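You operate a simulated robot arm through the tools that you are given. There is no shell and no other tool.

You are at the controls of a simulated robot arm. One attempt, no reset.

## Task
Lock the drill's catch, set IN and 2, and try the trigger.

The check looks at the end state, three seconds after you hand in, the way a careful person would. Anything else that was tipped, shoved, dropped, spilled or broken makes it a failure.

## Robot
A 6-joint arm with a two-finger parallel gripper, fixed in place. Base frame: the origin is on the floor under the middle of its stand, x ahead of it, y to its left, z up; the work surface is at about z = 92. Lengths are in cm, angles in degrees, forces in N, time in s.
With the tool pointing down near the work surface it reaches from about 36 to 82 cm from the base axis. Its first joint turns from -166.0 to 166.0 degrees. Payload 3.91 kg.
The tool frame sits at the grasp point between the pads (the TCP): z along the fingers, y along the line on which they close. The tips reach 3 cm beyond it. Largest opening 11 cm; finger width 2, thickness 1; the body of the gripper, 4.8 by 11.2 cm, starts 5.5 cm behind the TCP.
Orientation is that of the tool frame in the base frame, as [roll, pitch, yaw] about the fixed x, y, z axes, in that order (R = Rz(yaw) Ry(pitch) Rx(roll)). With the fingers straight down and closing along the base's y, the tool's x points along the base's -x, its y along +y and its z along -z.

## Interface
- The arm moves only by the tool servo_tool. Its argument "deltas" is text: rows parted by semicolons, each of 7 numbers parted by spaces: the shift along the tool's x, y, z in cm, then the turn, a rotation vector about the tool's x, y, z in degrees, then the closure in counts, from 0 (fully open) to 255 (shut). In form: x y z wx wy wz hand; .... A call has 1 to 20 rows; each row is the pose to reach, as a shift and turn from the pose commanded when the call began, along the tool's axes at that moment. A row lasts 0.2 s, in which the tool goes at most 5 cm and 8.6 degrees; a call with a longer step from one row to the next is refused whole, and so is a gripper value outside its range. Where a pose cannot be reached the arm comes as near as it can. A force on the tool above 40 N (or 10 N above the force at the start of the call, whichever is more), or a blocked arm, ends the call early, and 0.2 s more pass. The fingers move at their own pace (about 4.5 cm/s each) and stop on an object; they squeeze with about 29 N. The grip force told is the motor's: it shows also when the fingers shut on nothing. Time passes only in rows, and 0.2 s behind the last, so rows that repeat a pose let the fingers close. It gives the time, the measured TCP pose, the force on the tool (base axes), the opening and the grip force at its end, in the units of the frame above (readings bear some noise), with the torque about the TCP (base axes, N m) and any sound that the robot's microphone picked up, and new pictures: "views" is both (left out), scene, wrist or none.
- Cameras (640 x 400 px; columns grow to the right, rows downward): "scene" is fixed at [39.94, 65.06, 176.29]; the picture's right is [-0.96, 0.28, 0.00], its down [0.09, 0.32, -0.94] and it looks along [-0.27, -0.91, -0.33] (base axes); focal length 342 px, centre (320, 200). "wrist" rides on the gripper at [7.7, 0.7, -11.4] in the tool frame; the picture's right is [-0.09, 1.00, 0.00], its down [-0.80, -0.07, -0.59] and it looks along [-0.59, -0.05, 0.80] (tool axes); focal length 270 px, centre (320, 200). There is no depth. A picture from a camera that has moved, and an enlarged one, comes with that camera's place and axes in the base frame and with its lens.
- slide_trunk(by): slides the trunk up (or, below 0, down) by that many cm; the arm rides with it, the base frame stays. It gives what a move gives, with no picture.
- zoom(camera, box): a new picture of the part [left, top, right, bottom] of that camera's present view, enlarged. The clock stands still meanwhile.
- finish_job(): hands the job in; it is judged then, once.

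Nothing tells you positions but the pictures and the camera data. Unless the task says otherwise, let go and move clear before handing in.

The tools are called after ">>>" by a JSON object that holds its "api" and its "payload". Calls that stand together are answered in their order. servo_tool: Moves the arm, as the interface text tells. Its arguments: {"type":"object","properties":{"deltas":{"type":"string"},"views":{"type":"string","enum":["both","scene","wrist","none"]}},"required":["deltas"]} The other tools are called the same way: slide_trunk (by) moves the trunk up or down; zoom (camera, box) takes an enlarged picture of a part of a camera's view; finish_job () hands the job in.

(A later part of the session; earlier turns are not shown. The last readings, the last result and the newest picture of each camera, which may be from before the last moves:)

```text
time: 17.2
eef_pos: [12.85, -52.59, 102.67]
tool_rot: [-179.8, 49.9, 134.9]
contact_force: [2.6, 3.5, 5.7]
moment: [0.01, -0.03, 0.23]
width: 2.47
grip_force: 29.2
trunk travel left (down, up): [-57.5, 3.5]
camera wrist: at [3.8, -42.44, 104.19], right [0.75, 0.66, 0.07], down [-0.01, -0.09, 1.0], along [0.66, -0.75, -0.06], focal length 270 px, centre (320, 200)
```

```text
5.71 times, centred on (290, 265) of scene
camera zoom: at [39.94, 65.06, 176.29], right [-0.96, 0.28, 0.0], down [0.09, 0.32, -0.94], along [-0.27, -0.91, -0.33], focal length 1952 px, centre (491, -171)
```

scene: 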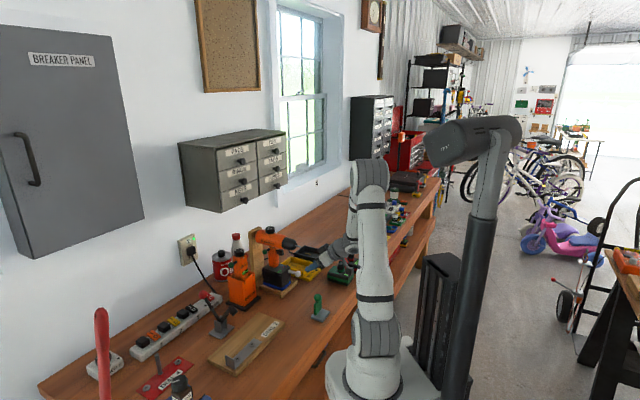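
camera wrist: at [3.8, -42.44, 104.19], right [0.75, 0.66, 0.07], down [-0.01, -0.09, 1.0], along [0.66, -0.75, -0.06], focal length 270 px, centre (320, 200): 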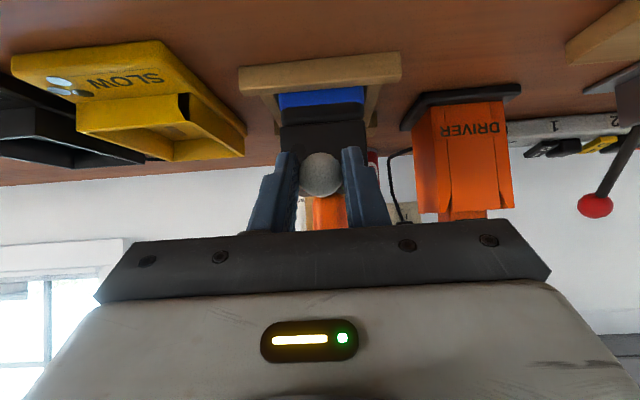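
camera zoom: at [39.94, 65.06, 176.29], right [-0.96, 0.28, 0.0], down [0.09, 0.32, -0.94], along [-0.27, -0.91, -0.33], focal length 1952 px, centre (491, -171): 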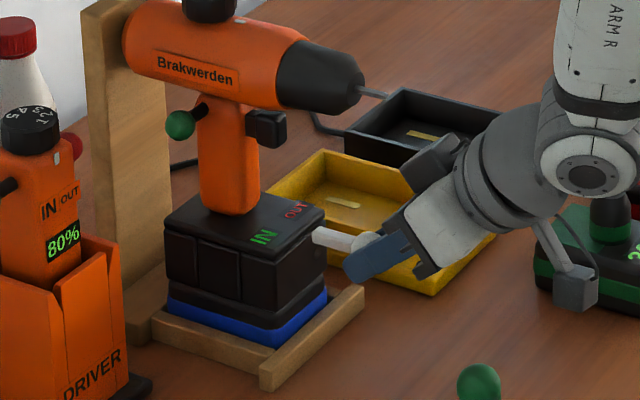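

The drill as a whole yaws a little when I move left, so the lever isn't a sideways hinge either. It may be a push-in bolt. I'll recentre first, then push gently straight in towards the board behind the drill.

>>> {"api": "servo_tool", "payload": {"deltas": "0.07 0.15 0.06 0 0 0 255; 0.07 0.3 0.06 0 0 0 255; 0.07 0.3 0.06 0 0 0 255", "views": "none"}}

>>> {"api": "servo_tool", "payload": {"deltas": "-0.1 0 0.11 0 0 0 255; -0.19 0 0.23 0 0 0 255; -0.19 0 0.23 0 0 0 255", "views": "none"}}

```text
time: 18.0
eef_pos: [13.04, -52.66, 102.68]
tool_rot: [-179.7, 50.1, 134.6]
contact_force: [-4.2, -2.3, 4.7]
moment: [0.05, 0.13, -0.29]
width: 2.5
grip_force: 29.6
trunk travel left (down, up): [-57.5, 3.5]
```

```text
time: 18.8
eef_pos: [13.33, -52.85, 102.69]
tool_rot: [-179.9, 50.0, 134.8]
contact_force: [-2.2, -0.9, 1.5]
moment: [-0.05, -0.03, -0.1]
width: 2.46
grip_force: 29.2
trunk travel left (down, up): [-57.5, 3.5]
```

Pushing in moved about 0.35 cm with almost no force. I'll check whether the bolt slides or the drill shifts.

>>> {"api": "zoom", "payload": {"camera": "scene", "box": [250, 230, 330, 300]}}

>>> {"api": "zoom", "payload": {"camera": "wrist", "box": [200, 60, 440, 230]}}

```text
5.71 times, centred on (290, 265) of scene
camera zoom: at [39.94, 65.06, 176.29], right [-0.96, 0.28, 0.0], down [0.09, 0.32, -0.94], along [-0.27, -0.91, -0.33], focal length 1952 px, centre (491, -171)
```

zoom: 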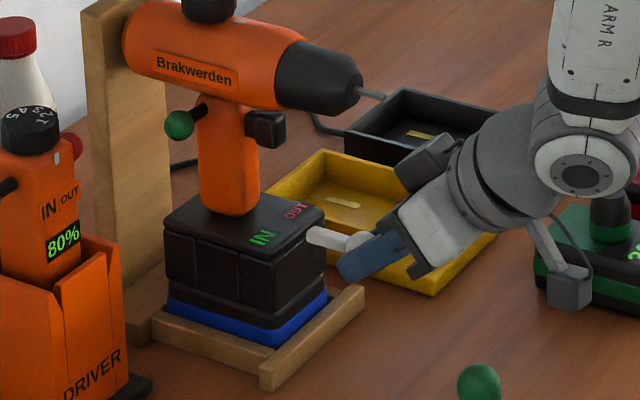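

```text
2.35 times, centred on (320, 145) of wrist
camera zoom: at [4.18, -42.59, 104.19], right [0.75, 0.66, 0.07], down [-0.01, -0.09, 1.0], along [0.66, -0.74, -0.06], focal length 636 px, centre (320, 329)
```

zoom: 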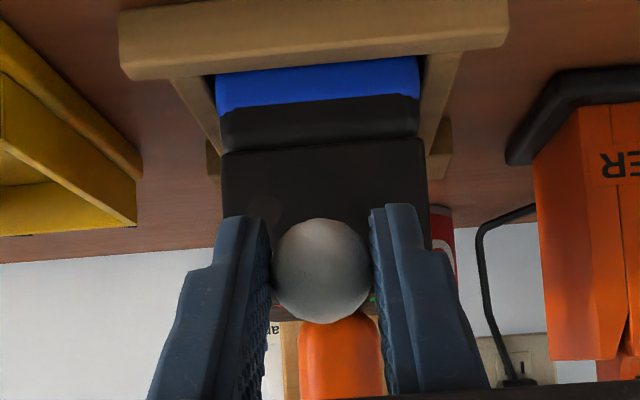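

>>> {"api": "servo_tool", "payload": {"deltas": "-0.13 0 0.15 0 0 0 255; -0.26 0 0.31 0 0 0 255; -0.39 0 0.46 0 0 0 255; -0.39 0 0.46 0 0 0 255", "views": "none"}}

>>> {"api": "zoom", "payload": {"camera": "scene", "box": [250, 230, 330, 300]}}

```text
time: 19.8
eef_pos: [13.85, -53.28, 102.66]
tool_rot: [-179.7, 50.1, 134.9]
contact_force: [-2.5, -4.1, 9.1]
moment: [-0.22, -0.12, -0.13]
width: 2.5
grip_force: 29.2
trunk travel left (down, up): [-57.5, 3.5]
```

```text
5.71 times, centred on (290, 265) of scene
camera zoom: at [39.94, 65.06, 176.29], right [-0.96, 0.28, 0.0], down [0.09, 0.32, -0.94], along [-0.27, -0.91, -0.33], focal length 1952 px, centre (491, -171)
```

zoom: 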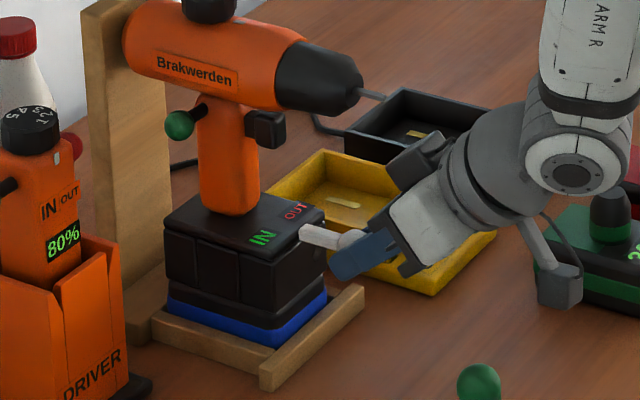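

>>> {"api": "zoom", "payload": {"camera": "scene", "box": [270, 252, 306, 280]}}

>>> {"api": "zoom", "payload": {"camera": "wrist", "box": [260, 100, 380, 200]}}

```text
14.29 times, centred on (288, 266) of scene
camera zoom: at [39.94, 65.06, 176.29], right [-0.96, 0.28, 0.0], down [0.09, 0.32, -0.94], along [-0.27, -0.91, -0.33], focal length 4879 px, centre (777, -743)
```

zoom: 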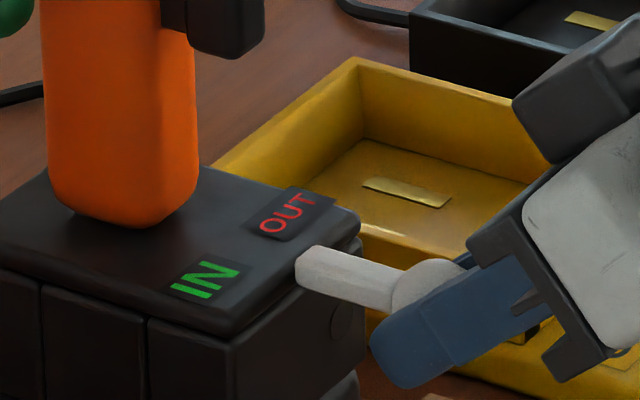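

```text
4.00 times, centred on (320, 150) of wrist
camera zoom: at [4.68, -43.01, 104.15], right [0.75, 0.66, 0.07], down [-0.01, -0.09, 1.0], along [0.66, -0.75, -0.06], focal length 1081 px, centre (320, 400)
```

zoom: 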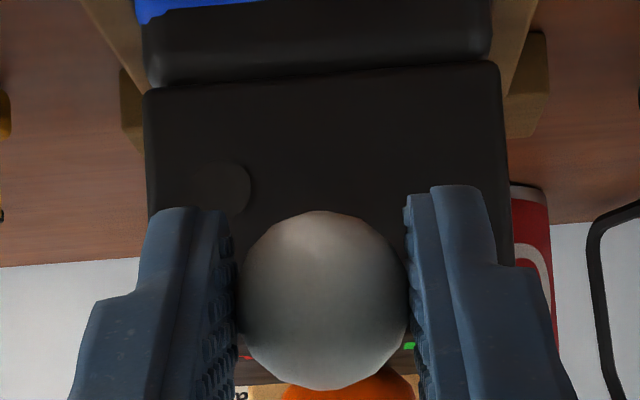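

>>> {"api": "zoom", "payload": {"camera": "scene", "box": [280, 258, 302, 276]}}

>>> {"api": "zoom", "payload": {"camera": "scene", "box": [250, 222, 310, 262]}}

```text
16.00 times, centred on (291, 267) of scene
camera zoom: at [39.94, 65.06, 176.29], right [-0.96, 0.28, 0.0], down [0.09, 0.32, -0.94], along [-0.27, -0.91, -0.33], focal length 5464 px, centre (784, -872)
```

zoom: 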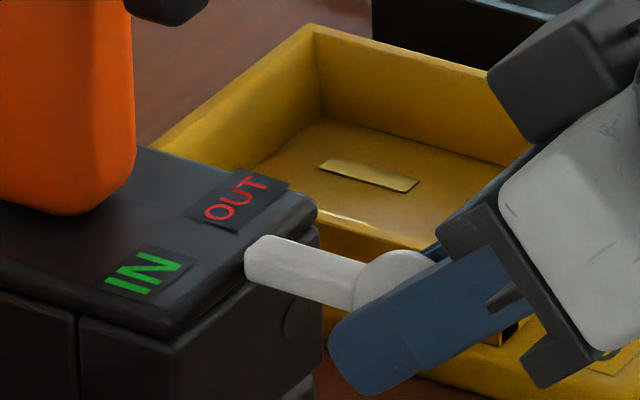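

```text
10.00 times, centred on (280, 242) of scene
camera zoom: at [39.94, 65.06, 176.29], right [-0.96, 0.28, 0.0], down [0.09, 0.32, -0.94], along [-0.27, -0.91, -0.33], focal length 3415 px, centre (720, -220)
```

zoom: 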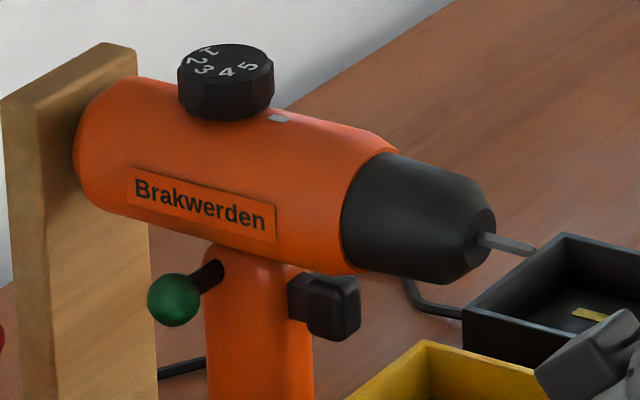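

The stem's end is a free end floating in front of the foot, and it has moved inward about 0.7 cm with the ball while the drill stayed put. So the catch is a push-in bolt. I'll ease off the slight downward pressure and keep pushing in.

>>> {"api": "servo_tool", "payload": {"deltas": "-0.15 0 -0.13 0 0 0 255; -0.31 0 0.06 0 0 0 255; -0.47 0 0.25 0 0 0 255; -0.47 0 0.25 0 0 0 255", "views": "none"}}

>>> {"api": "zoom", "payload": {"camera": "scene", "box": [270, 252, 306, 280]}}

```text
time: 20.8
eef_pos: [14.1, -53.62, 102.6]
tool_rot: [-179.9, 49.8, 134.8]
contact_force: [-5.4, 4.5, -3.4]
moment: [0.35, 0.35, 0.07]
width: 2.46
grip_force: 29.3
trunk travel left (down, up): [-57.5, 3.5]
```

```text
14.29 times, centred on (288, 266) of scene
camera zoom: at [39.94, 65.06, 176.29], right [-0.96, 0.28, 0.0], down [0.09, 0.32, -0.94], along [-0.27, -0.91, -0.33], focal length 4879 px, centre (777, -743)
```

zoom: 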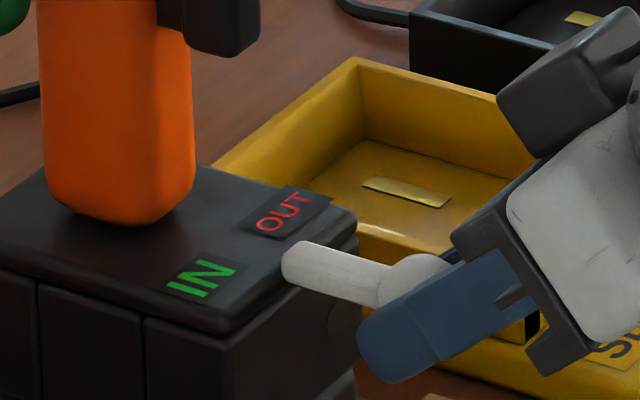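

>>> {"api": "servo_tool", "payload": {"deltas": "-0.05 0 0.18 0 0 0 255; -0.11 0 0.3 0 0 0 255; -0.11 0 0.3 0 0 0 255", "views": "wrist"}}

>>> {"api": "zoom", "payload": {"camera": "scene", "box": [270, 252, 306, 280]}}

>>> {"api": "zoom", "payload": {"camera": "wrist", "box": [240, 80, 400, 220]}}

```text
time: 21.6
eef_pos: [14.46, -53.85, 102.63]
tool_rot: [-179.7, 50.0, 134.7]
contact_force: [-12.8, 10.8, 0.5]
moment: [0.51, 0.54, -0.05]
width: 2.45
grip_force: 28.7
trunk travel left (down, up): [-57.5, 3.5]
camera wrist: at [5.21, -43.52, 104.19], right [0.75, 0.66, 0.07], down [-0.01, -0.09, 1.0], along [0.66, -0.75, -0.06], focal length 270 px, centre (320, 200)
```

wrist: 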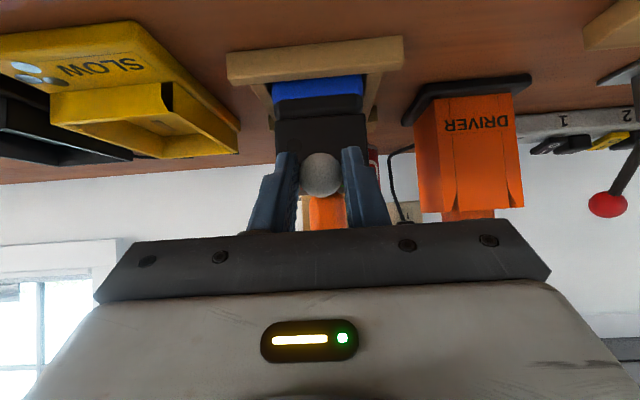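

```text
14.29 times, centred on (288, 266) of scene
camera zoom: at [39.94, 65.06, 176.29], right [-0.96, 0.28, 0.0], down [0.09, 0.32, -0.94], along [-0.27, -0.91, -0.33], focal length 4879 px, centre (777, -743)
```

zoom: 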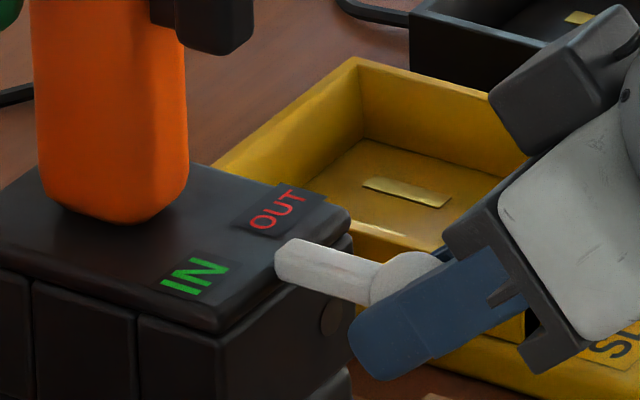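

```text
2.86 times, centred on (320, 150) of wrist
camera zoom: at [5.21, -43.52, 104.19], right [0.75, 0.66, 0.07], down [-0.01, -0.09, 1.0], along [0.66, -0.75, -0.06], focal length 772 px, centre (320, 343)
```

zoom: 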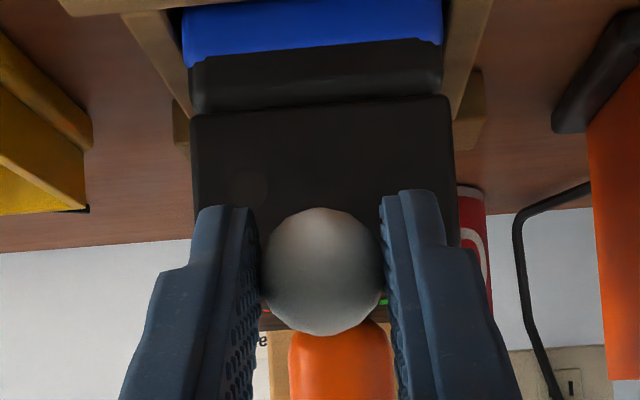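

The resistance rose to about 17 N with no more bolt travel, so it's bottomed out about 1.3 cm in. I'll take the pressure off, open the fingers and back away along the tool axis.

>>> {"api": "servo_tool", "payload": {"deltas": "0.15 0 -0.18 0 0 0 255; 0.3 0 -0.36 0 0 0 255; 0.3 0 -0.36 0 0 0 255", "views": "none"}}

```text
time: 22.4
eef_pos: [14.23, -53.62, 102.92]
tool_rot: [-179.8, 50.0, 134.9]
contact_force: [0.3, -2.4, -5.2]
moment: [0.05, 0.0, -0.07]
width: 2.47
grip_force: 28.8
trunk travel left (down, up): [-57.5, 3.5]
```

>>> {"api": "servo_tool", "payload": {"deltas": "0.1 0 0.1 0 0 0 255; 0.1 0 0.1 0 0 0 180; 0.1 0 0.1 0 0 0 127; 0.1 0 0.1 0 0 0 127; 0.1 0 -1.5 0 0 0 127; 0.1 0 -4 0 0 0 127; 0.1 0 -6 0 0 0 127", "views": "both"}}

>>> {"api": "zoom", "payload": {"camera": "scene", "box": [250, 230, 330, 300]}}

>>> {"api": "zoom", "payload": {"camera": "wrist", "box": [200, 60, 440, 230]}}

>>> {"api": "zoom", "payload": {"camera": "scene", "box": [262, 256, 306, 288]}}

```text
time: 24.0
eef_pos: [10.65, -49.98, 106.39]
tool_rot: [-179.7, 50.1, 134.8]
contact_force: [-0.3, 0.9, -0.5]
moment: [-0.01, -0.02, -0.02]
width: 5.51
grip_force: 0.1
trunk travel left (down, up): [-57.5, 3.5]
camera wrist: at [1.61, -39.8, 107.9], right [0.75, 0.66, 0.06], down [-0.01, -0.09, 1.0], along [0.66, -0.75, -0.06], focal length 270 px, centre (320, 200)
```

scene: 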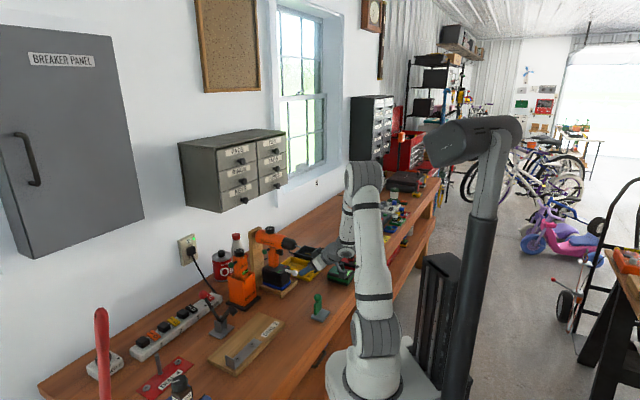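
wrist: 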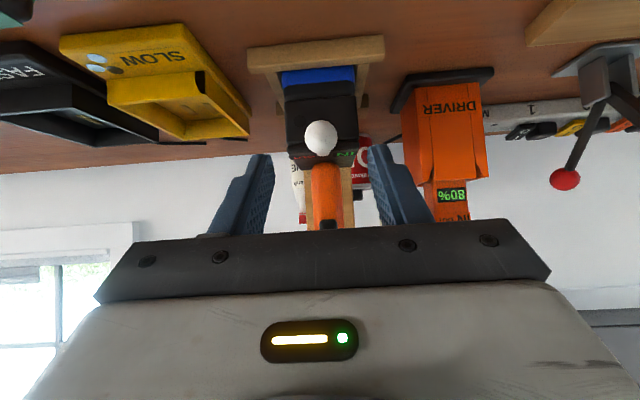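

```text
5.71 times, centred on (290, 265) of scene
camera zoom: at [39.94, 65.06, 176.29], right [-0.96, 0.28, 0.0], down [0.09, 0.32, -0.94], along [-0.27, -0.91, -0.33], focal length 1952 px, centre (491, -171)
```

zoom: 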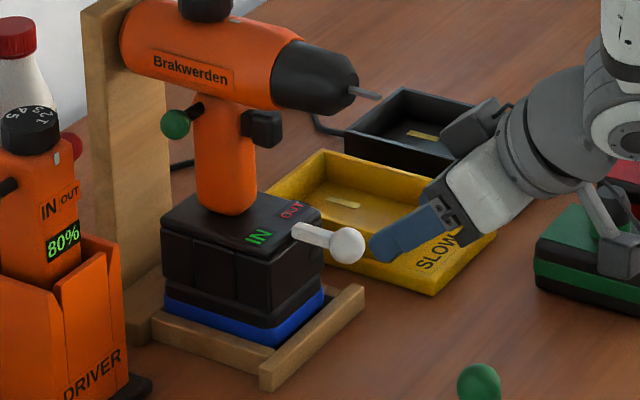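

```text
2.35 times, centred on (320, 145) of wrist
camera zoom: at [1.61, -39.8, 107.9], right [0.75, 0.66, 0.06], down [-0.01, -0.09, 1.0], along [0.66, -0.75, -0.06], focal length 636 px, centre (320, 329)
```

zoom: 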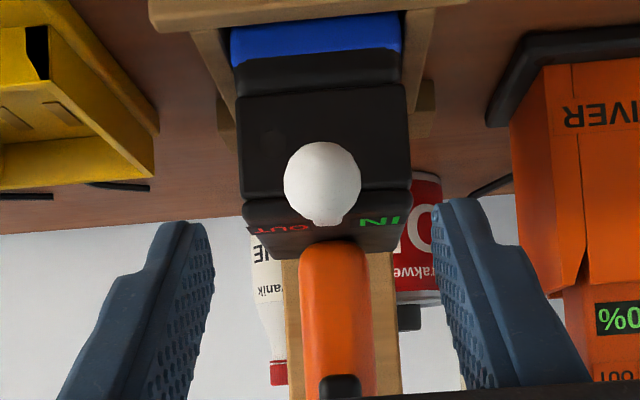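

```text
12.50 times, centred on (284, 272) of scene
camera zoom: at [39.94, 65.06, 176.29], right [-0.96, 0.28, 0.0], down [0.09, 0.32, -0.94], along [-0.27, -0.91, -0.33], focal length 4269 px, centre (770, -700)
```

zoom: 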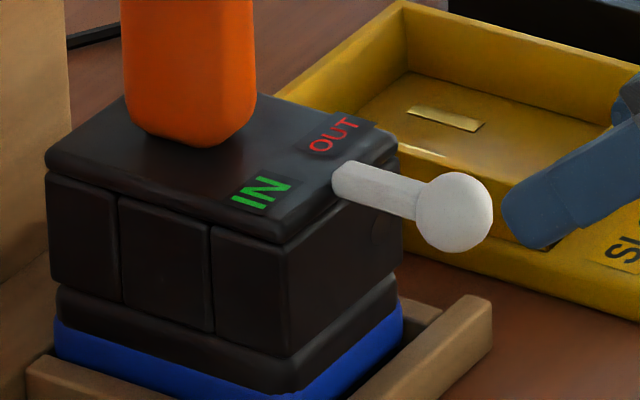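

The bolt now sits about 1.3 cm further in and stays there, with the drill upright in its tray. Next is the crossbar: the green ball is at about (26.7,-60.3,110.6) and I'll push it from the drill's right. I'm backing off, rising and setting the tool vertical first.

>>> {"api": "servo_tool", "payload": {"deltas": "0 0 -4 0 0 0 160; 0 0 -8 0 0 0 200; -3.5 0 -11 0 0 0 255; -7 0 -14 0 0 0 255; -10.5 0 -17 0 0 0 255; -14 0 -20 0 0 0 255; -16.5 0 -22 0 0 0 255", "views": "none"}}

>>> {"api": "servo_tool", "payload": {"deltas": "0 0 0 0 8.3 0 255; 0 0 0 0 16.6 0 255; 0 0 0 0 25 0 255; 0 0 0 0 33.3 0 255; 0 0 0 0 41.6 0 255; 0 0 0 0 50 0 255", "views": "none"}}

```text
time: 25.6
eef_pos: [6.26, -45.49, 133.13]
tool_rot: [-179.8, 50.1, 134.8]
contact_force: [0.3, -0.5, 0.4]
moment: [-0.06, 0.0, 0.03]
width: 0.0
grip_force: 29.2
trunk travel left (down, up): [-57.5, 3.5]
```

```text
time: 27.0
eef_pos: [6.49, -45.59, 133.18]
tool_rot: [-179.9, -0.1, 134.7]
contact_force: [1.2, -0.4, -0.5]
moment: [0.01, -0.02, 0.01]
width: 0.0
grip_force: 29.2
trunk travel left (down, up): [-57.5, 3.5]
```

The tool is vertical at z = 133. I'll carry it over to the drill's right side and turn it so the camera faces the drill from that side.

>>> {"api": "servo_tool", "payload": {"deltas": "-1.92 1.04 0 0 0 8.18 255; -3.84 2.07 0 0 0 16.36 255; -5.75 3.11 0 0 0 24.54 255; -7.67 4.15 0 0 0 32.72 255; -9.59 5.18 0 0 0 40.9 255; -11.5 6.22 0 0 0 49.08 255; -13.43 7.25 0 0 0 57.26 255; -15.35 8.29 0 0 0 65.44 255; -17.26 9.33 0 0 0 73.62 255; -19.2 10.36 0 0 0 81.8 255; -21.1 11.4 0 0 0 90 255", "views": "both"}}

```text
time: 29.4
eef_pos: [29.34, -52.6, 133.11]
tool_rot: [180.0, 0.1, 44.7]
contact_force: [0.8, -0.6, 0.6]
moment: [-0.02, 0.01, 0.01]
width: 0.03
grip_force: 28.5
trunk travel left (down, up): [-57.5, 3.5]
camera wrist: at [35.29, -47.56, 144.54], right [0.64, -0.77, 0.0], down [-0.62, -0.51, 0.6], along [-0.46, -0.38, -0.8], focal length 270 px, centre (320, 200)
```

scene: 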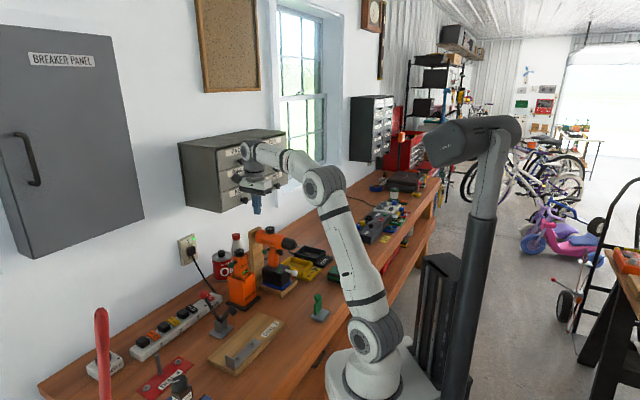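
wrist: 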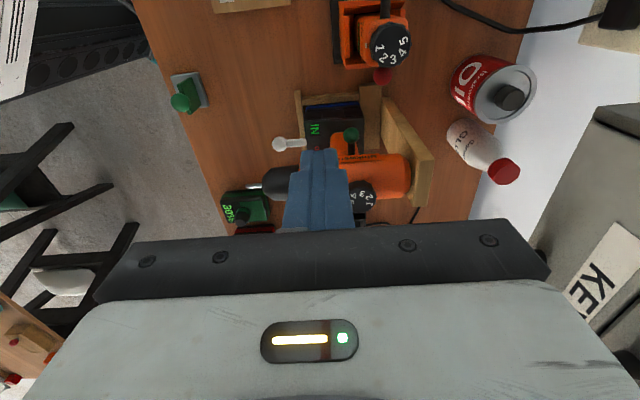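

Reached yaw 45° without trouble, and the camera looks at the drill's right side from above. I'll enlarge it to measure the green ball, dial and bolt.

>>> {"api": "zoom", "payload": {"camera": "wrist", "box": [240, 80, 440, 230]}}

>>> {"api": "zoom", "payload": {"camera": "wrist", "box": [260, 90, 380, 180]}}

```text
2.67 times, centred on (340, 155) of wrist
camera zoom: at [35.29, -47.56, 144.54], right [0.64, -0.77, 0.0], down [-0.62, -0.51, 0.6], along [-0.46, -0.38, -0.8], focal length 721 px, centre (267, 320)
```

zoom: 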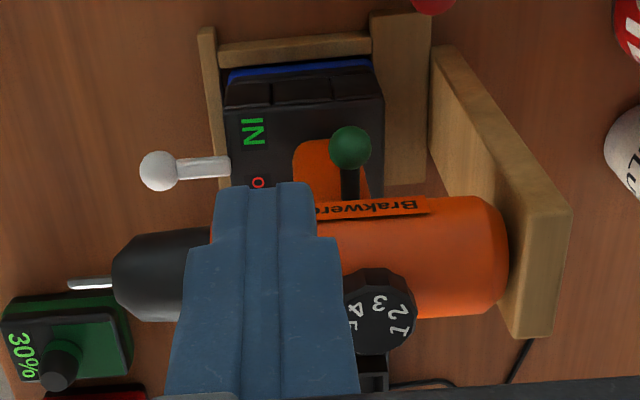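

```text
4.44 times, centred on (320, 135) of wrist
camera zoom: at [35.29, -47.56, 144.54], right [0.64, -0.77, 0.0], down [-0.62, -0.51, 0.6], along [-0.46, -0.38, -0.8], focal length 1201 px, centre (320, 489)
```

zoom: 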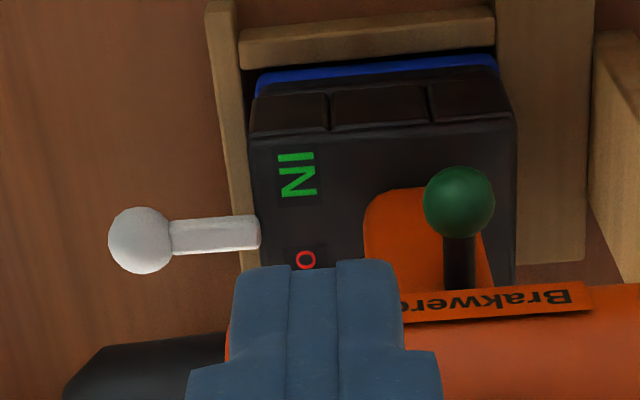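

The bolt's stem now reaches the foot's front edge. I'll come down beside the green ball, keeping about 1 cm of clearance on its outer side.

>>> {"api": "servo_tool", "payload": {"deltas": "-1.32 1.18 3.7 0 0 0 255; -2.65 2.35 7.4 0 0 0 255; -3.97 3.53 11.1 0 0 0 255; -3.97 3.53 11.1 0 0 0 255", "views": "wrist"}}

>>> {"api": "zoom", "payload": {"camera": "wrist", "box": [220, 60, 420, 230]}}

>>> {"api": "zoom", "payload": {"camera": "scene", "box": [220, 190, 320, 280]}}

```text
time: 30.4
eef_pos: [29.18, -57.75, 122.24]
tool_rot: [179.9, 0.1, 44.7]
contact_force: [0.4, -0.3, -1.1]
moment: [-0.03, 0.02, 0.0]
width: 0.0
grip_force: 29.1
trunk travel left (down, up): [-57.5, 3.5]
camera wrist: at [35.16, -52.82, 133.78], right [0.64, -0.77, 0.0], down [-0.62, -0.51, 0.6], along [-0.46, -0.38, -0.8], focal length 270 px, centre (320, 200)
```

wrist: 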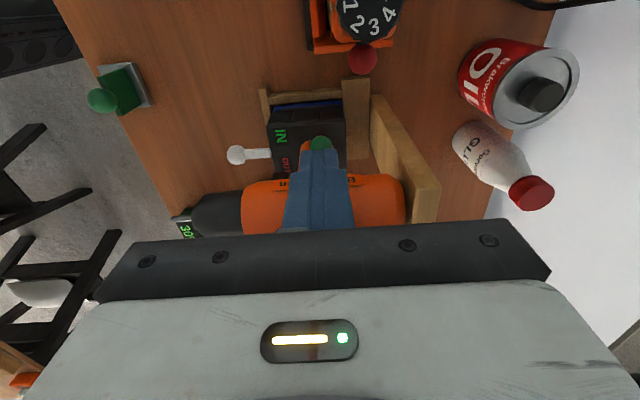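

```text
2.35 times, centred on (320, 145) of wrist
camera zoom: at [35.16, -52.82, 133.78], right [0.64, -0.77, 0.0], down [-0.62, -0.51, 0.6], along [-0.46, -0.38, -0.8], focal length 636 px, centre (320, 329)
```

zoom: 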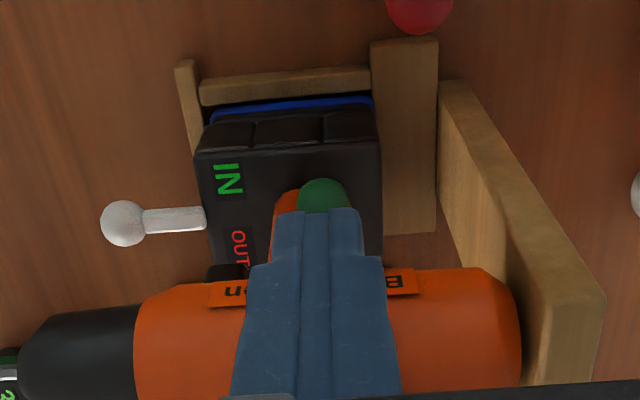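

```text
4.44 times, centred on (270, 235) of scene
camera zoom: at [39.94, 65.06, 176.29], right [-0.96, 0.28, 0.0], down [0.09, 0.32, -0.94], along [-0.27, -0.91, -0.33], focal length 1518 px, centre (542, 44)
```

zoom: 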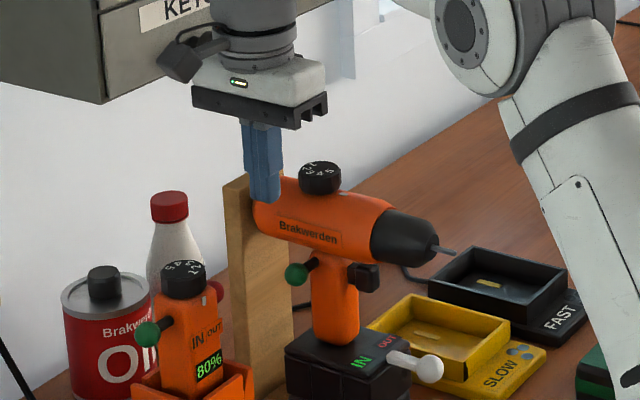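

The green ball lies 2.9 cm to the finger's inner side and 11.9 cm below the TCP, so a straight descent is clear. I'll go down 10 cm.

>>> {"api": "servo_tool", "payload": {"deltas": "0 0 3.4 0 0 0 255; 0 0 6.8 0 0 0 255; 0 0 10 0 0 0 255; 0 0 10 0 0 0 255", "views": "wrist"}}

>>> {"api": "zoom", "payload": {"camera": "wrist", "box": [220, 60, 420, 230]}}

>>> {"api": "zoom", "payload": {"camera": "scene", "box": [220, 190, 320, 280]}}

```text
time: 31.4
eef_pos: [28.99, -58.06, 111.94]
tool_rot: [-180.0, 0.2, 44.7]
contact_force: [0.3, -0.3, 0.8]
moment: [0.01, 0.01, -0.02]
width: 0.02
grip_force: 29.1
trunk travel left (down, up): [-57.5, 3.5]
camera wrist: at [34.98, -53.12, 123.4], right [0.64, -0.77, 0.0], down [-0.62, -0.51, 0.6], along [-0.46, -0.38, -0.8], focal length 270 px, centre (320, 200)
```

wrist: 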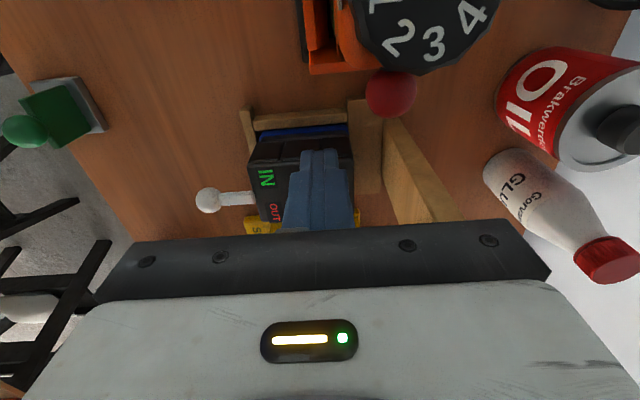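

```text
2.35 times, centred on (320, 145) of wrist
camera zoom: at [34.98, -53.12, 123.4], right [0.64, -0.77, 0.0], down [-0.62, -0.51, 0.6], along [-0.46, -0.38, -0.8], focal length 636 px, centre (320, 329)
```

zoom: 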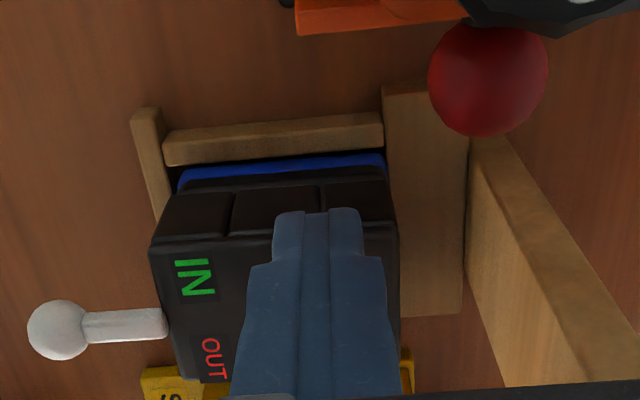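

```text
4.44 times, centred on (270, 235) of scene
camera zoom: at [39.94, 65.06, 176.29], right [-0.96, 0.28, 0.0], down [0.09, 0.32, -0.94], along [-0.27, -0.91, -0.33], focal length 1518 px, centre (542, 44)
```

zoom: 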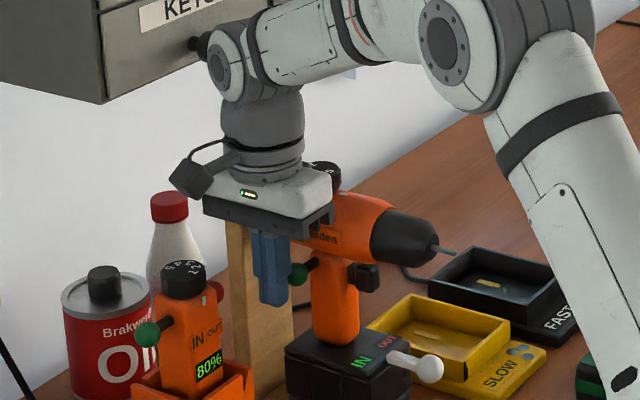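

The finger stands just outside the green ball. I'll push slowly to the left in small steps and watch the force.

>>> {"api": "servo_tool", "payload": {"deltas": "-0.3 0 0 0 0 0 255; -0.6 0 0 0 0 0 255; -0.9 0 0 0 0 0 255; -0.9 0 0 0 0 0 255", "views": "none"}}

>>> {"api": "servo_tool", "payload": {"deltas": "-0.15 0 0 0 0 0 255; -0.3 0 0 0 0 0 255; -0.3 0 0 0 0 0 255", "views": "none"}}

>>> {"api": "zoom", "payload": {"camera": "scene", "box": [250, 220, 310, 262]}}

```text
time: 32.4
eef_pos: [28.35, -58.59, 111.93]
tool_rot: [-179.9, 0.1, 44.7]
contact_force: [-0.5, 0.6, 0.0]
moment: [0.03, 0.0, -0.01]
width: 0.02
grip_force: 29.4
trunk travel left (down, up): [-57.5, 3.5]
```

```text
time: 33.2
eef_pos: [28.11, -58.79, 112.2]
tool_rot: [180.0, 0.1, 44.7]
contact_force: [2.1, 2.7, 0.5]
moment: [0.05, 0.0, 0.0]
width: 0.02
grip_force: 29.1
trunk travel left (down, up): [-57.5, 3.5]
```

```text
9.52 times, centred on (280, 241) of scene
camera zoom: at [39.94, 65.06, 176.29], right [-0.96, 0.28, 0.0], down [0.09, 0.32, -0.94], along [-0.27, -0.91, -0.33], focal length 3253 px, centre (701, -190)
```

zoom: 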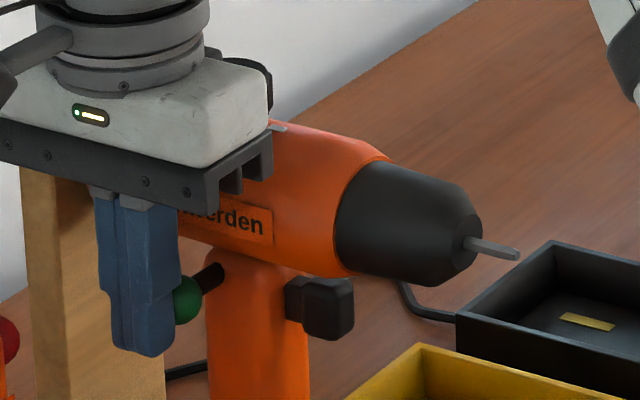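

Contact at about 3.4 N. I'll continue in small steps, checking that the drill doesn't tilt.

>>> {"api": "servo_tool", "payload": {"deltas": "-0.15 0 0 0 0 0 255; -0.3 0 0 0 0 0 255; -0.3 0 0 0 0 0 255", "views": "none"}}

>>> {"api": "zoom", "payload": {"camera": "scene", "box": [250, 220, 310, 262]}}

```text
time: 34.0
eef_pos: [27.9, -59.12, 112.04]
tool_rot: [-180.0, 0.1, 44.7]
contact_force: [2.5, 2.2, 1.8]
moment: [0.05, -0.02, 0.02]
width: 0.03
grip_force: 28.7
trunk travel left (down, up): [-57.5, 3.5]
```

```text
9.52 times, centred on (280, 241) of scene
camera zoom: at [39.94, 65.06, 176.29], right [-0.96, 0.28, 0.0], down [0.09, 0.32, -0.94], along [-0.27, -0.91, -0.33], focal length 3253 px, centre (701, -190)
```

zoom: 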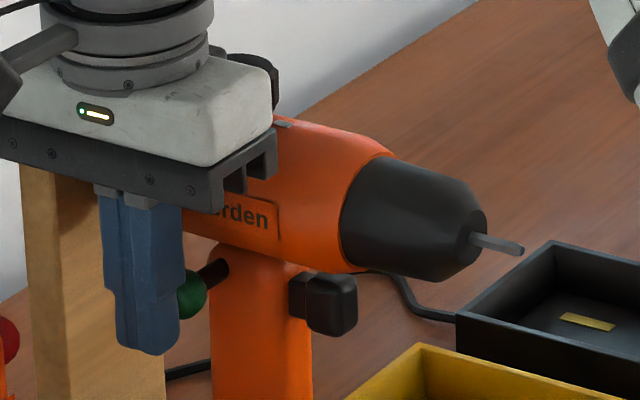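

The whole drill began to lean under 3.3 N and the bar didn't slide, so a plain push won't do. I'll back off, and instead grip the green ball so I can slide it level, which keeps the drill from tipping.

>>> {"api": "servo_tool", "payload": {"deltas": "0.3 0 0 0 0 0 255; 0.8 0 0 0 0 0 255; 1.5 0 0 0 0 0 255; 2 0 -3 0 0 0 255; 2 0 -7 0 0 0 255; 2 0 -11 0 0 0 255; 2 0 -15 0 0 0 255; 2 0 -19 0 0 0 255; 2 0 -23 0 0 0 255", "views": "none"}}

>>> {"api": "zoom", "payload": {"camera": "scene", "box": [250, 220, 310, 262]}}

```text
time: 36.0
eef_pos: [29.61, -57.48, 135.34]
tool_rot: [-179.9, 0.0, 44.7]
contact_force: [-0.7, 0.6, 0.6]
moment: [-0.03, 0.02, 0.02]
width: 0.01
grip_force: 29.0
trunk travel left (down, up): [-57.5, 3.5]
```

```text
9.52 times, centred on (280, 241) of scene
camera zoom: at [39.94, 65.06, 176.29], right [-0.96, 0.28, 0.0], down [0.09, 0.32, -0.94], along [-0.27, -0.91, -0.33], focal length 3253 px, centre (701, -190)
```

zoom: 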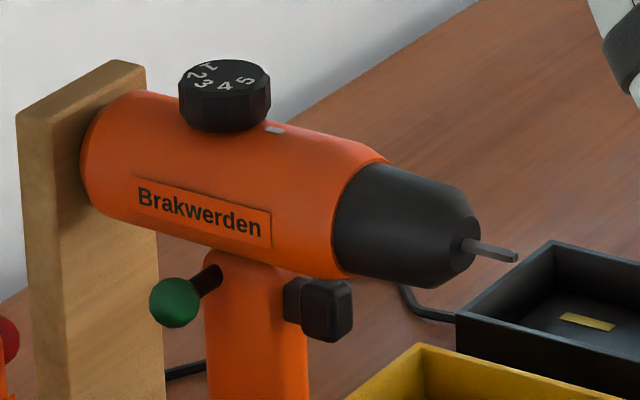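

The drill settled back upright. I'll move clear of the cabinet and turn the tool half round, so the camera sits on the drill's side.

>>> {"api": "servo_tool", "payload": {"deltas": "0.32 -0.58 0 0 0 -8.18 200; 0.64 -1.16 0 0 0 -16.36 200; 0.95 -1.74 0 0 0 -24.54 127; 1.27 -2.32 0 0 0 -32.72 127; 1.59 -2.9 0 0 0 -40.9 127; 1.9 -3.48 0 0 0 -49.08 127; 2.23 -4.06 0 0 0 -57.26 127; 2.55 -4.64 0 0 0 -65.44 127; 2.86 -5.22 0 0 0 -73.62 127; 3.2 -5.8 0 0 0 -81.8 127; 3.5 -6.38 0 0 0 -90 127", "views": "none"}}

>>> {"api": "servo_tool", "payload": {"deltas": "0 0 0 0 0 -8.18 127; 0 0 0 0 0 -16.36 127; 0 0 0 0 0 -24.54 127; 0 0 0 0 0 -32.72 127; 0 0 0 0 0 -40.9 127; 0 0 0 0 0 -49.08 127; 0 0 0 0 0 -57.26 127; 0 0 0 0 0 -65.44 127; 0 0 0 0 0 -73.62 127; 0 0 0 0 0 -81.8 127; 0 0 0 0 0 -90 127", "views": "none"}}

```text
time: 38.4
eef_pos: [27.57, -50.5, 134.87]
tool_rot: [-179.8, 0.1, 134.8]
contact_force: [-0.2, 0.3, -0.6]
moment: [-0.02, -0.01, 0.02]
width: 5.49
grip_force: 0.0
trunk travel left (down, up): [-57.5, 3.5]
```

```text
time: 40.8
eef_pos: [27.27, -50.53, 135.07]
tool_rot: [180.0, -0.1, -135.2]
contact_force: [-0.1, 0.5, 0.0]
moment: [-0.01, 0.02, 0.01]
width: 5.51
grip_force: 0.0
trunk travel left (down, up): [-57.5, 3.5]
```

Now I'll tilt 30° and come to a pre-grasp point up and to the right of the green ball, clear of the dial and the driver.

>>> {"api": "servo_tool", "payload": {"deltas": "0.39 -1.3 3.2 0 6 0 127; 0.78 -2.6 6.4 0 12 0 127; 1.17 -3.9 9.6 0 18 0 127; 1.56 -5.2 12.8 0 24 0 127; 1.95 -6.5 16 0 30 0 127; 1.95 -6.5 16 0 30 0 127", "views": "both"}}

>>> {"api": "zoom", "payload": {"camera": "wrist", "box": [220, 70, 420, 230]}}

>>> {"api": "zoom", "payload": {"camera": "scene", "box": [210, 190, 320, 280]}}

```text
time: 42.2
eef_pos: [30.48, -56.64, 119.29]
tool_rot: [-179.8, -30.2, -135.4]
contact_force: [1.0, 0.4, -0.9]
moment: [0.0, -0.02, -0.01]
width: 5.5
grip_force: 0.1
trunk travel left (down, up): [-57.5, 3.5]
camera wrist: at [29.3, -56.73, 133.1], right [-0.65, 0.76, -0.05], down [0.75, 0.65, 0.11], along [0.11, 0.04, -0.99], focal length 270 px, centre (320, 200)
```

scene: 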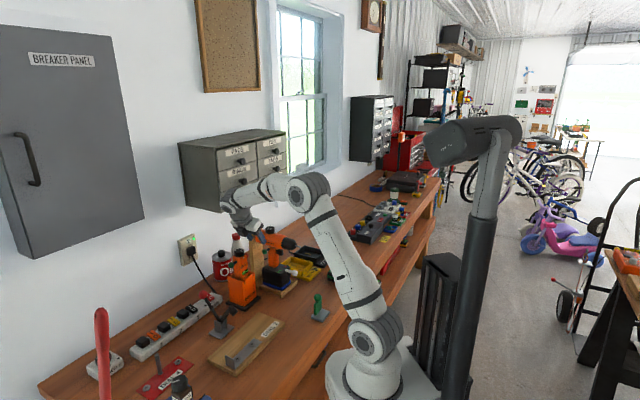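
wrist: 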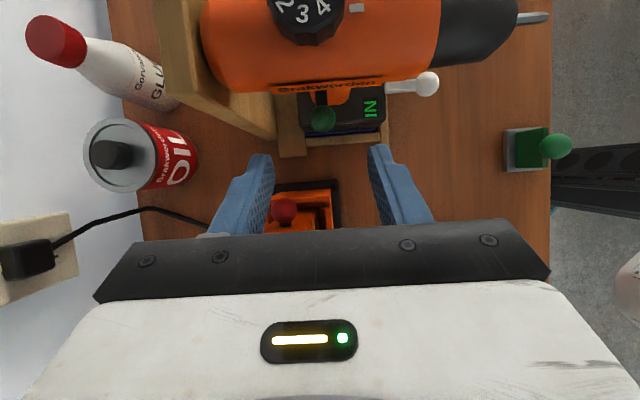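

```text
2.50 times, centred on (320, 150) of wrist
camera zoom: at [29.3, -56.73, 133.1], right [-0.65, 0.76, -0.05], down [0.75, 0.65, 0.11], along [0.11, 0.04, -0.99], focal length 676 px, centre (320, 325)
```

zoom: 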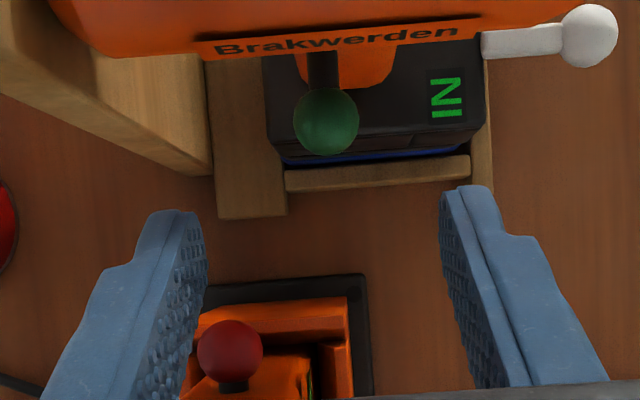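

```text
4.44 times, centred on (265, 235) of scene
camera zoom: at [39.94, 65.06, 176.29], right [-0.96, 0.28, 0.0], down [0.09, 0.32, -0.94], along [-0.27, -0.91, -0.33], focal length 1518 px, centre (564, 44)
```

zoom: 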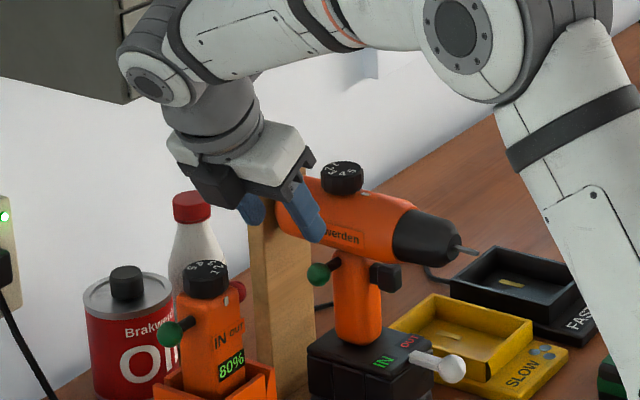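

The green ball is well centred, about 10 cm along the tool axis. I'll advance half-way and check.

>>> {"api": "servo_tool", "payload": {"deltas": "-0.16 0.13 2.5 0 0 0 127; -0.32 0.26 5 0 0 0 127; -0.32 0.26 5 0 0 0 127", "views": "wrist"}}

>>> {"api": "zoom", "payload": {"camera": "wrist", "box": [220, 70, 420, 230]}}

>>> {"api": "zoom", "payload": {"camera": "scene", "box": [210, 190, 320, 280]}}

```text
time: 43.0
eef_pos: [28.65, -58.25, 114.55]
tool_rot: [-179.9, -30.1, -135.3]
contact_force: [0.2, 0.8, -0.6]
moment: [-0.01, -0.01, 0.01]
width: 5.54
grip_force: 0.1
trunk travel left (down, up): [-57.5, 3.5]
camera wrist: at [27.59, -58.31, 128.38], right [-0.65, 0.76, -0.04], down [0.75, 0.65, 0.11], along [0.11, 0.04, -0.99], focal length 270 px, centre (320, 200)
```

wrist: 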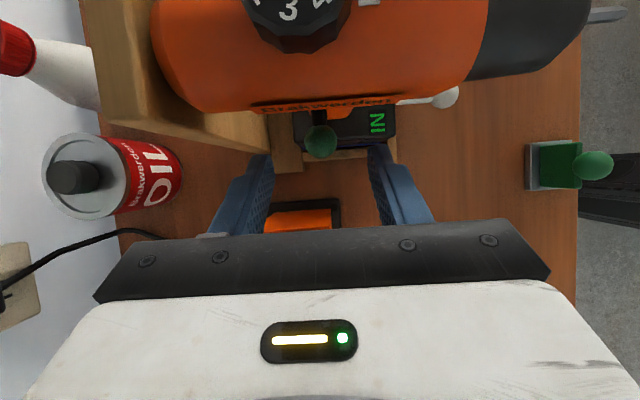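

```text
2.50 times, centred on (320, 150) of wrist
camera zoom: at [27.59, -58.31, 128.38], right [-0.65, 0.76, -0.04], down [0.75, 0.65, 0.11], along [0.11, 0.04, -0.99], focal length 676 px, centre (320, 325)
```

zoom: 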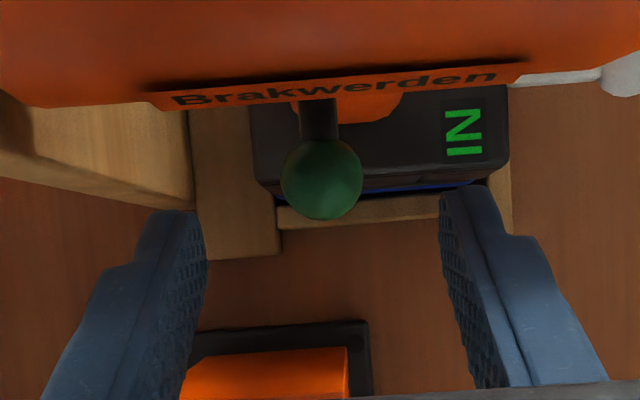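

```text
4.44 times, centred on (265, 235) of scene
camera zoom: at [39.94, 65.06, 176.29], right [-0.96, 0.28, 0.0], down [0.09, 0.32, -0.94], along [-0.27, -0.91, -0.33], focal length 1518 px, centre (564, 44)
```

zoom: 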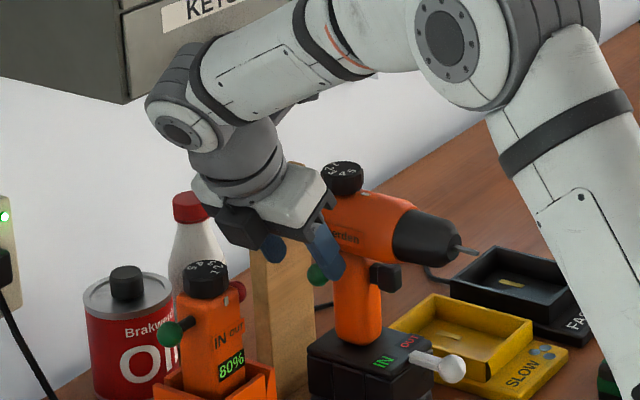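

>>> {"api": "servo_tool", "payload": {"deltas": "0.05 0.06 1.3 0 0 0 127; 0.1 0.12 2.6 0 0 0 127; 0.1 0.12 2.6 0 0 0 127", "views": "wrist"}}

>>> {"api": "zoom", "payload": {"camera": "wrist", "box": [220, 70, 420, 230]}}

>>> {"api": "zoom", "payload": {"camera": "scene", "box": [250, 215, 310, 265]}}

```text
time: 43.8
eef_pos: [27.7, -59.04, 112.35]
tool_rot: [-180.0, -30.2, -135.3]
contact_force: [-0.9, 0.1, 0.2]
moment: [0.01, 0.0, -0.03]
width: 5.53
grip_force: 0.0
trunk travel left (down, up): [-57.5, 3.5]
camera wrist: at [26.68, -59.17, 126.17], right [-0.65, 0.76, -0.04], down [0.75, 0.65, 0.11], along [0.11, 0.04, -0.99], focal length 270 px, centre (320, 200)
```

wrist: 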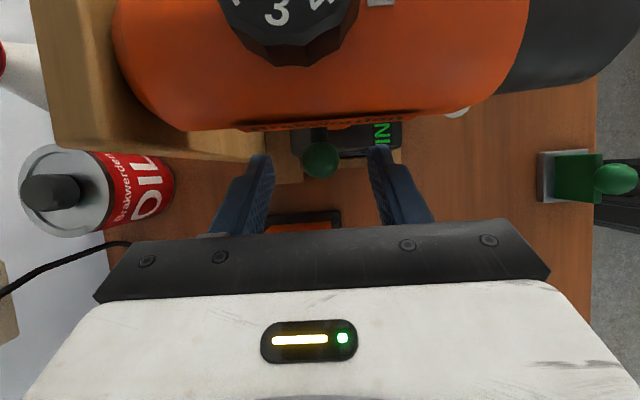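

```text
2.50 times, centred on (320, 150) of wrist
camera zoom: at [26.68, -59.17, 126.17], right [-0.65, 0.76, -0.04], down [0.75, 0.65, 0.11], along [0.11, 0.04, -0.99], focal length 676 px, centre (320, 325)
```

zoom: 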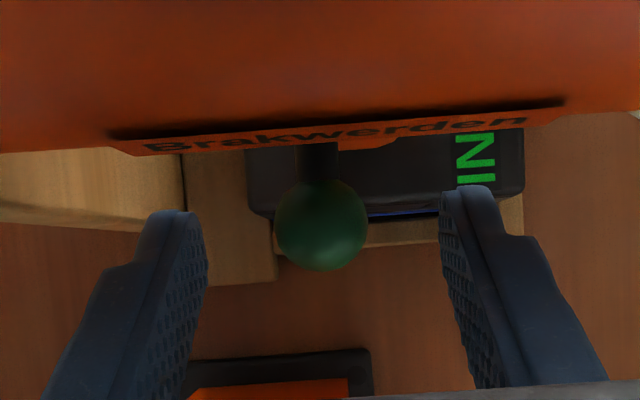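

```text
8.00 times, centred on (280, 240) of scene
camera zoom: at [39.94, 65.06, 176.29], right [-0.96, 0.28, 0.0], down [0.09, 0.32, -0.94], along [-0.27, -0.91, -0.33], focal length 2732 px, centre (640, -120)
```

zoom: 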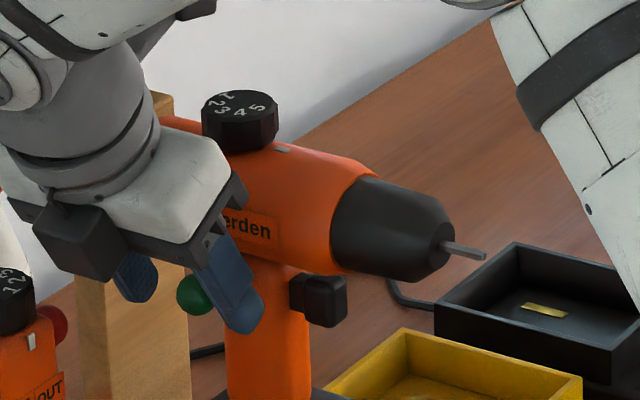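

The green ball is between the pads. I'll close on it.

>>> {"api": "servo_tool", "payload": {"deltas": "0 0.14 0 0 0 0 180; 0 0.14 0 0 0 0 220; 0 0.14 0 0 0 0 255; 0 0.14 0 0 0 0 255; 0 0.14 0 0 0 0 255", "views": "wrist"}}

>>> {"api": "zoom", "payload": {"camera": "scene", "box": [250, 215, 310, 265]}}

```text
time: 45.0
eef_pos: [27.76, -58.81, 112.22]
tool_rot: [180.0, -30.1, -135.3]
contact_force: [2.1, -2.6, 1.4]
moment: [-0.06, -0.03, 0.09]
width: 2.1
grip_force: 29.4
trunk travel left (down, up): [-57.5, 3.5]
camera wrist: at [26.62, -59.09, 126.19], right [-0.65, 0.76, -0.04], down [0.75, 0.65, 0.11], along [0.11, 0.04, -0.99], focal length 270 px, centre (320, 200)
```

wrist: 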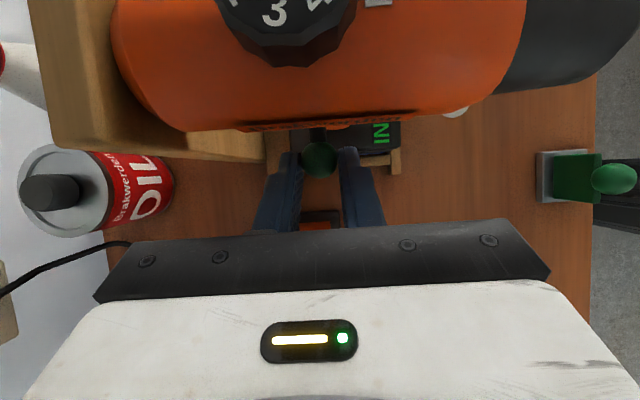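

```text
8.00 times, centred on (280, 240) of scene
camera zoom: at [39.94, 65.06, 176.29], right [-0.96, 0.28, 0.0], down [0.09, 0.32, -0.94], along [-0.27, -0.91, -0.33], focal length 2732 px, centre (640, -120)
```

zoom: 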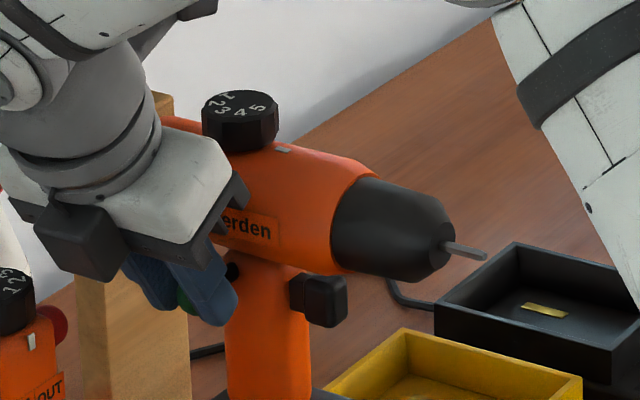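

Gripped at 2.1 cm. I'll slide it level to the left in small steps.

>>> {"api": "servo_tool", "payload": {"deltas": "0.13 0 0.075 0 0 0 255; 0.26 0 0.15 0 0 0 255; 0.26 0 0.15 0 0 0 255", "views": "none"}}

>>> {"api": "servo_tool", "payload": {"deltas": "0.13 0 0.075 0 0 0 255; 0.26 0 0.15 0 0 0 255; 0.26 0 0.15 0 0 0 255", "views": "none"}}

>>> {"api": "zoom", "payload": {"camera": "scene", "box": [250, 215, 310, 265]}}

```text
time: 45.8
eef_pos: [27.3, -59.03, 112.48]
tool_rot: [179.9, -30.2, -135.4]
contact_force: [3.6, 0.2, -0.3]
moment: [0.25, -0.4, 0.08]
width: 2.08
grip_force: 29.3
trunk travel left (down, up): [-57.5, 3.5]
```

```text
time: 46.6
eef_pos: [27.25, -59.31, 112.32]
tool_rot: [180.0, -30.1, -135.3]
contact_force: [2.1, 0.3, 0.1]
moment: [0.31, -0.28, -0.01]
width: 2.09
grip_force: 28.5
trunk travel left (down, up): [-57.5, 3.5]
```

```text
8.00 times, centred on (280, 240) of scene
camera zoom: at [39.94, 65.06, 176.29], right [-0.96, 0.28, 0.0], down [0.09, 0.32, -0.94], along [-0.27, -0.91, -0.33], focal length 2732 px, centre (640, -120)
```

zoom: 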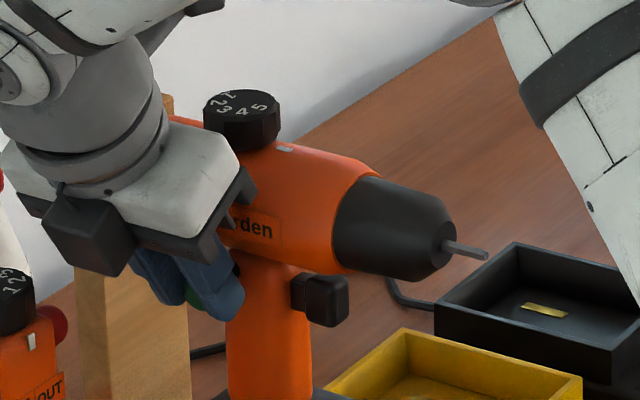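

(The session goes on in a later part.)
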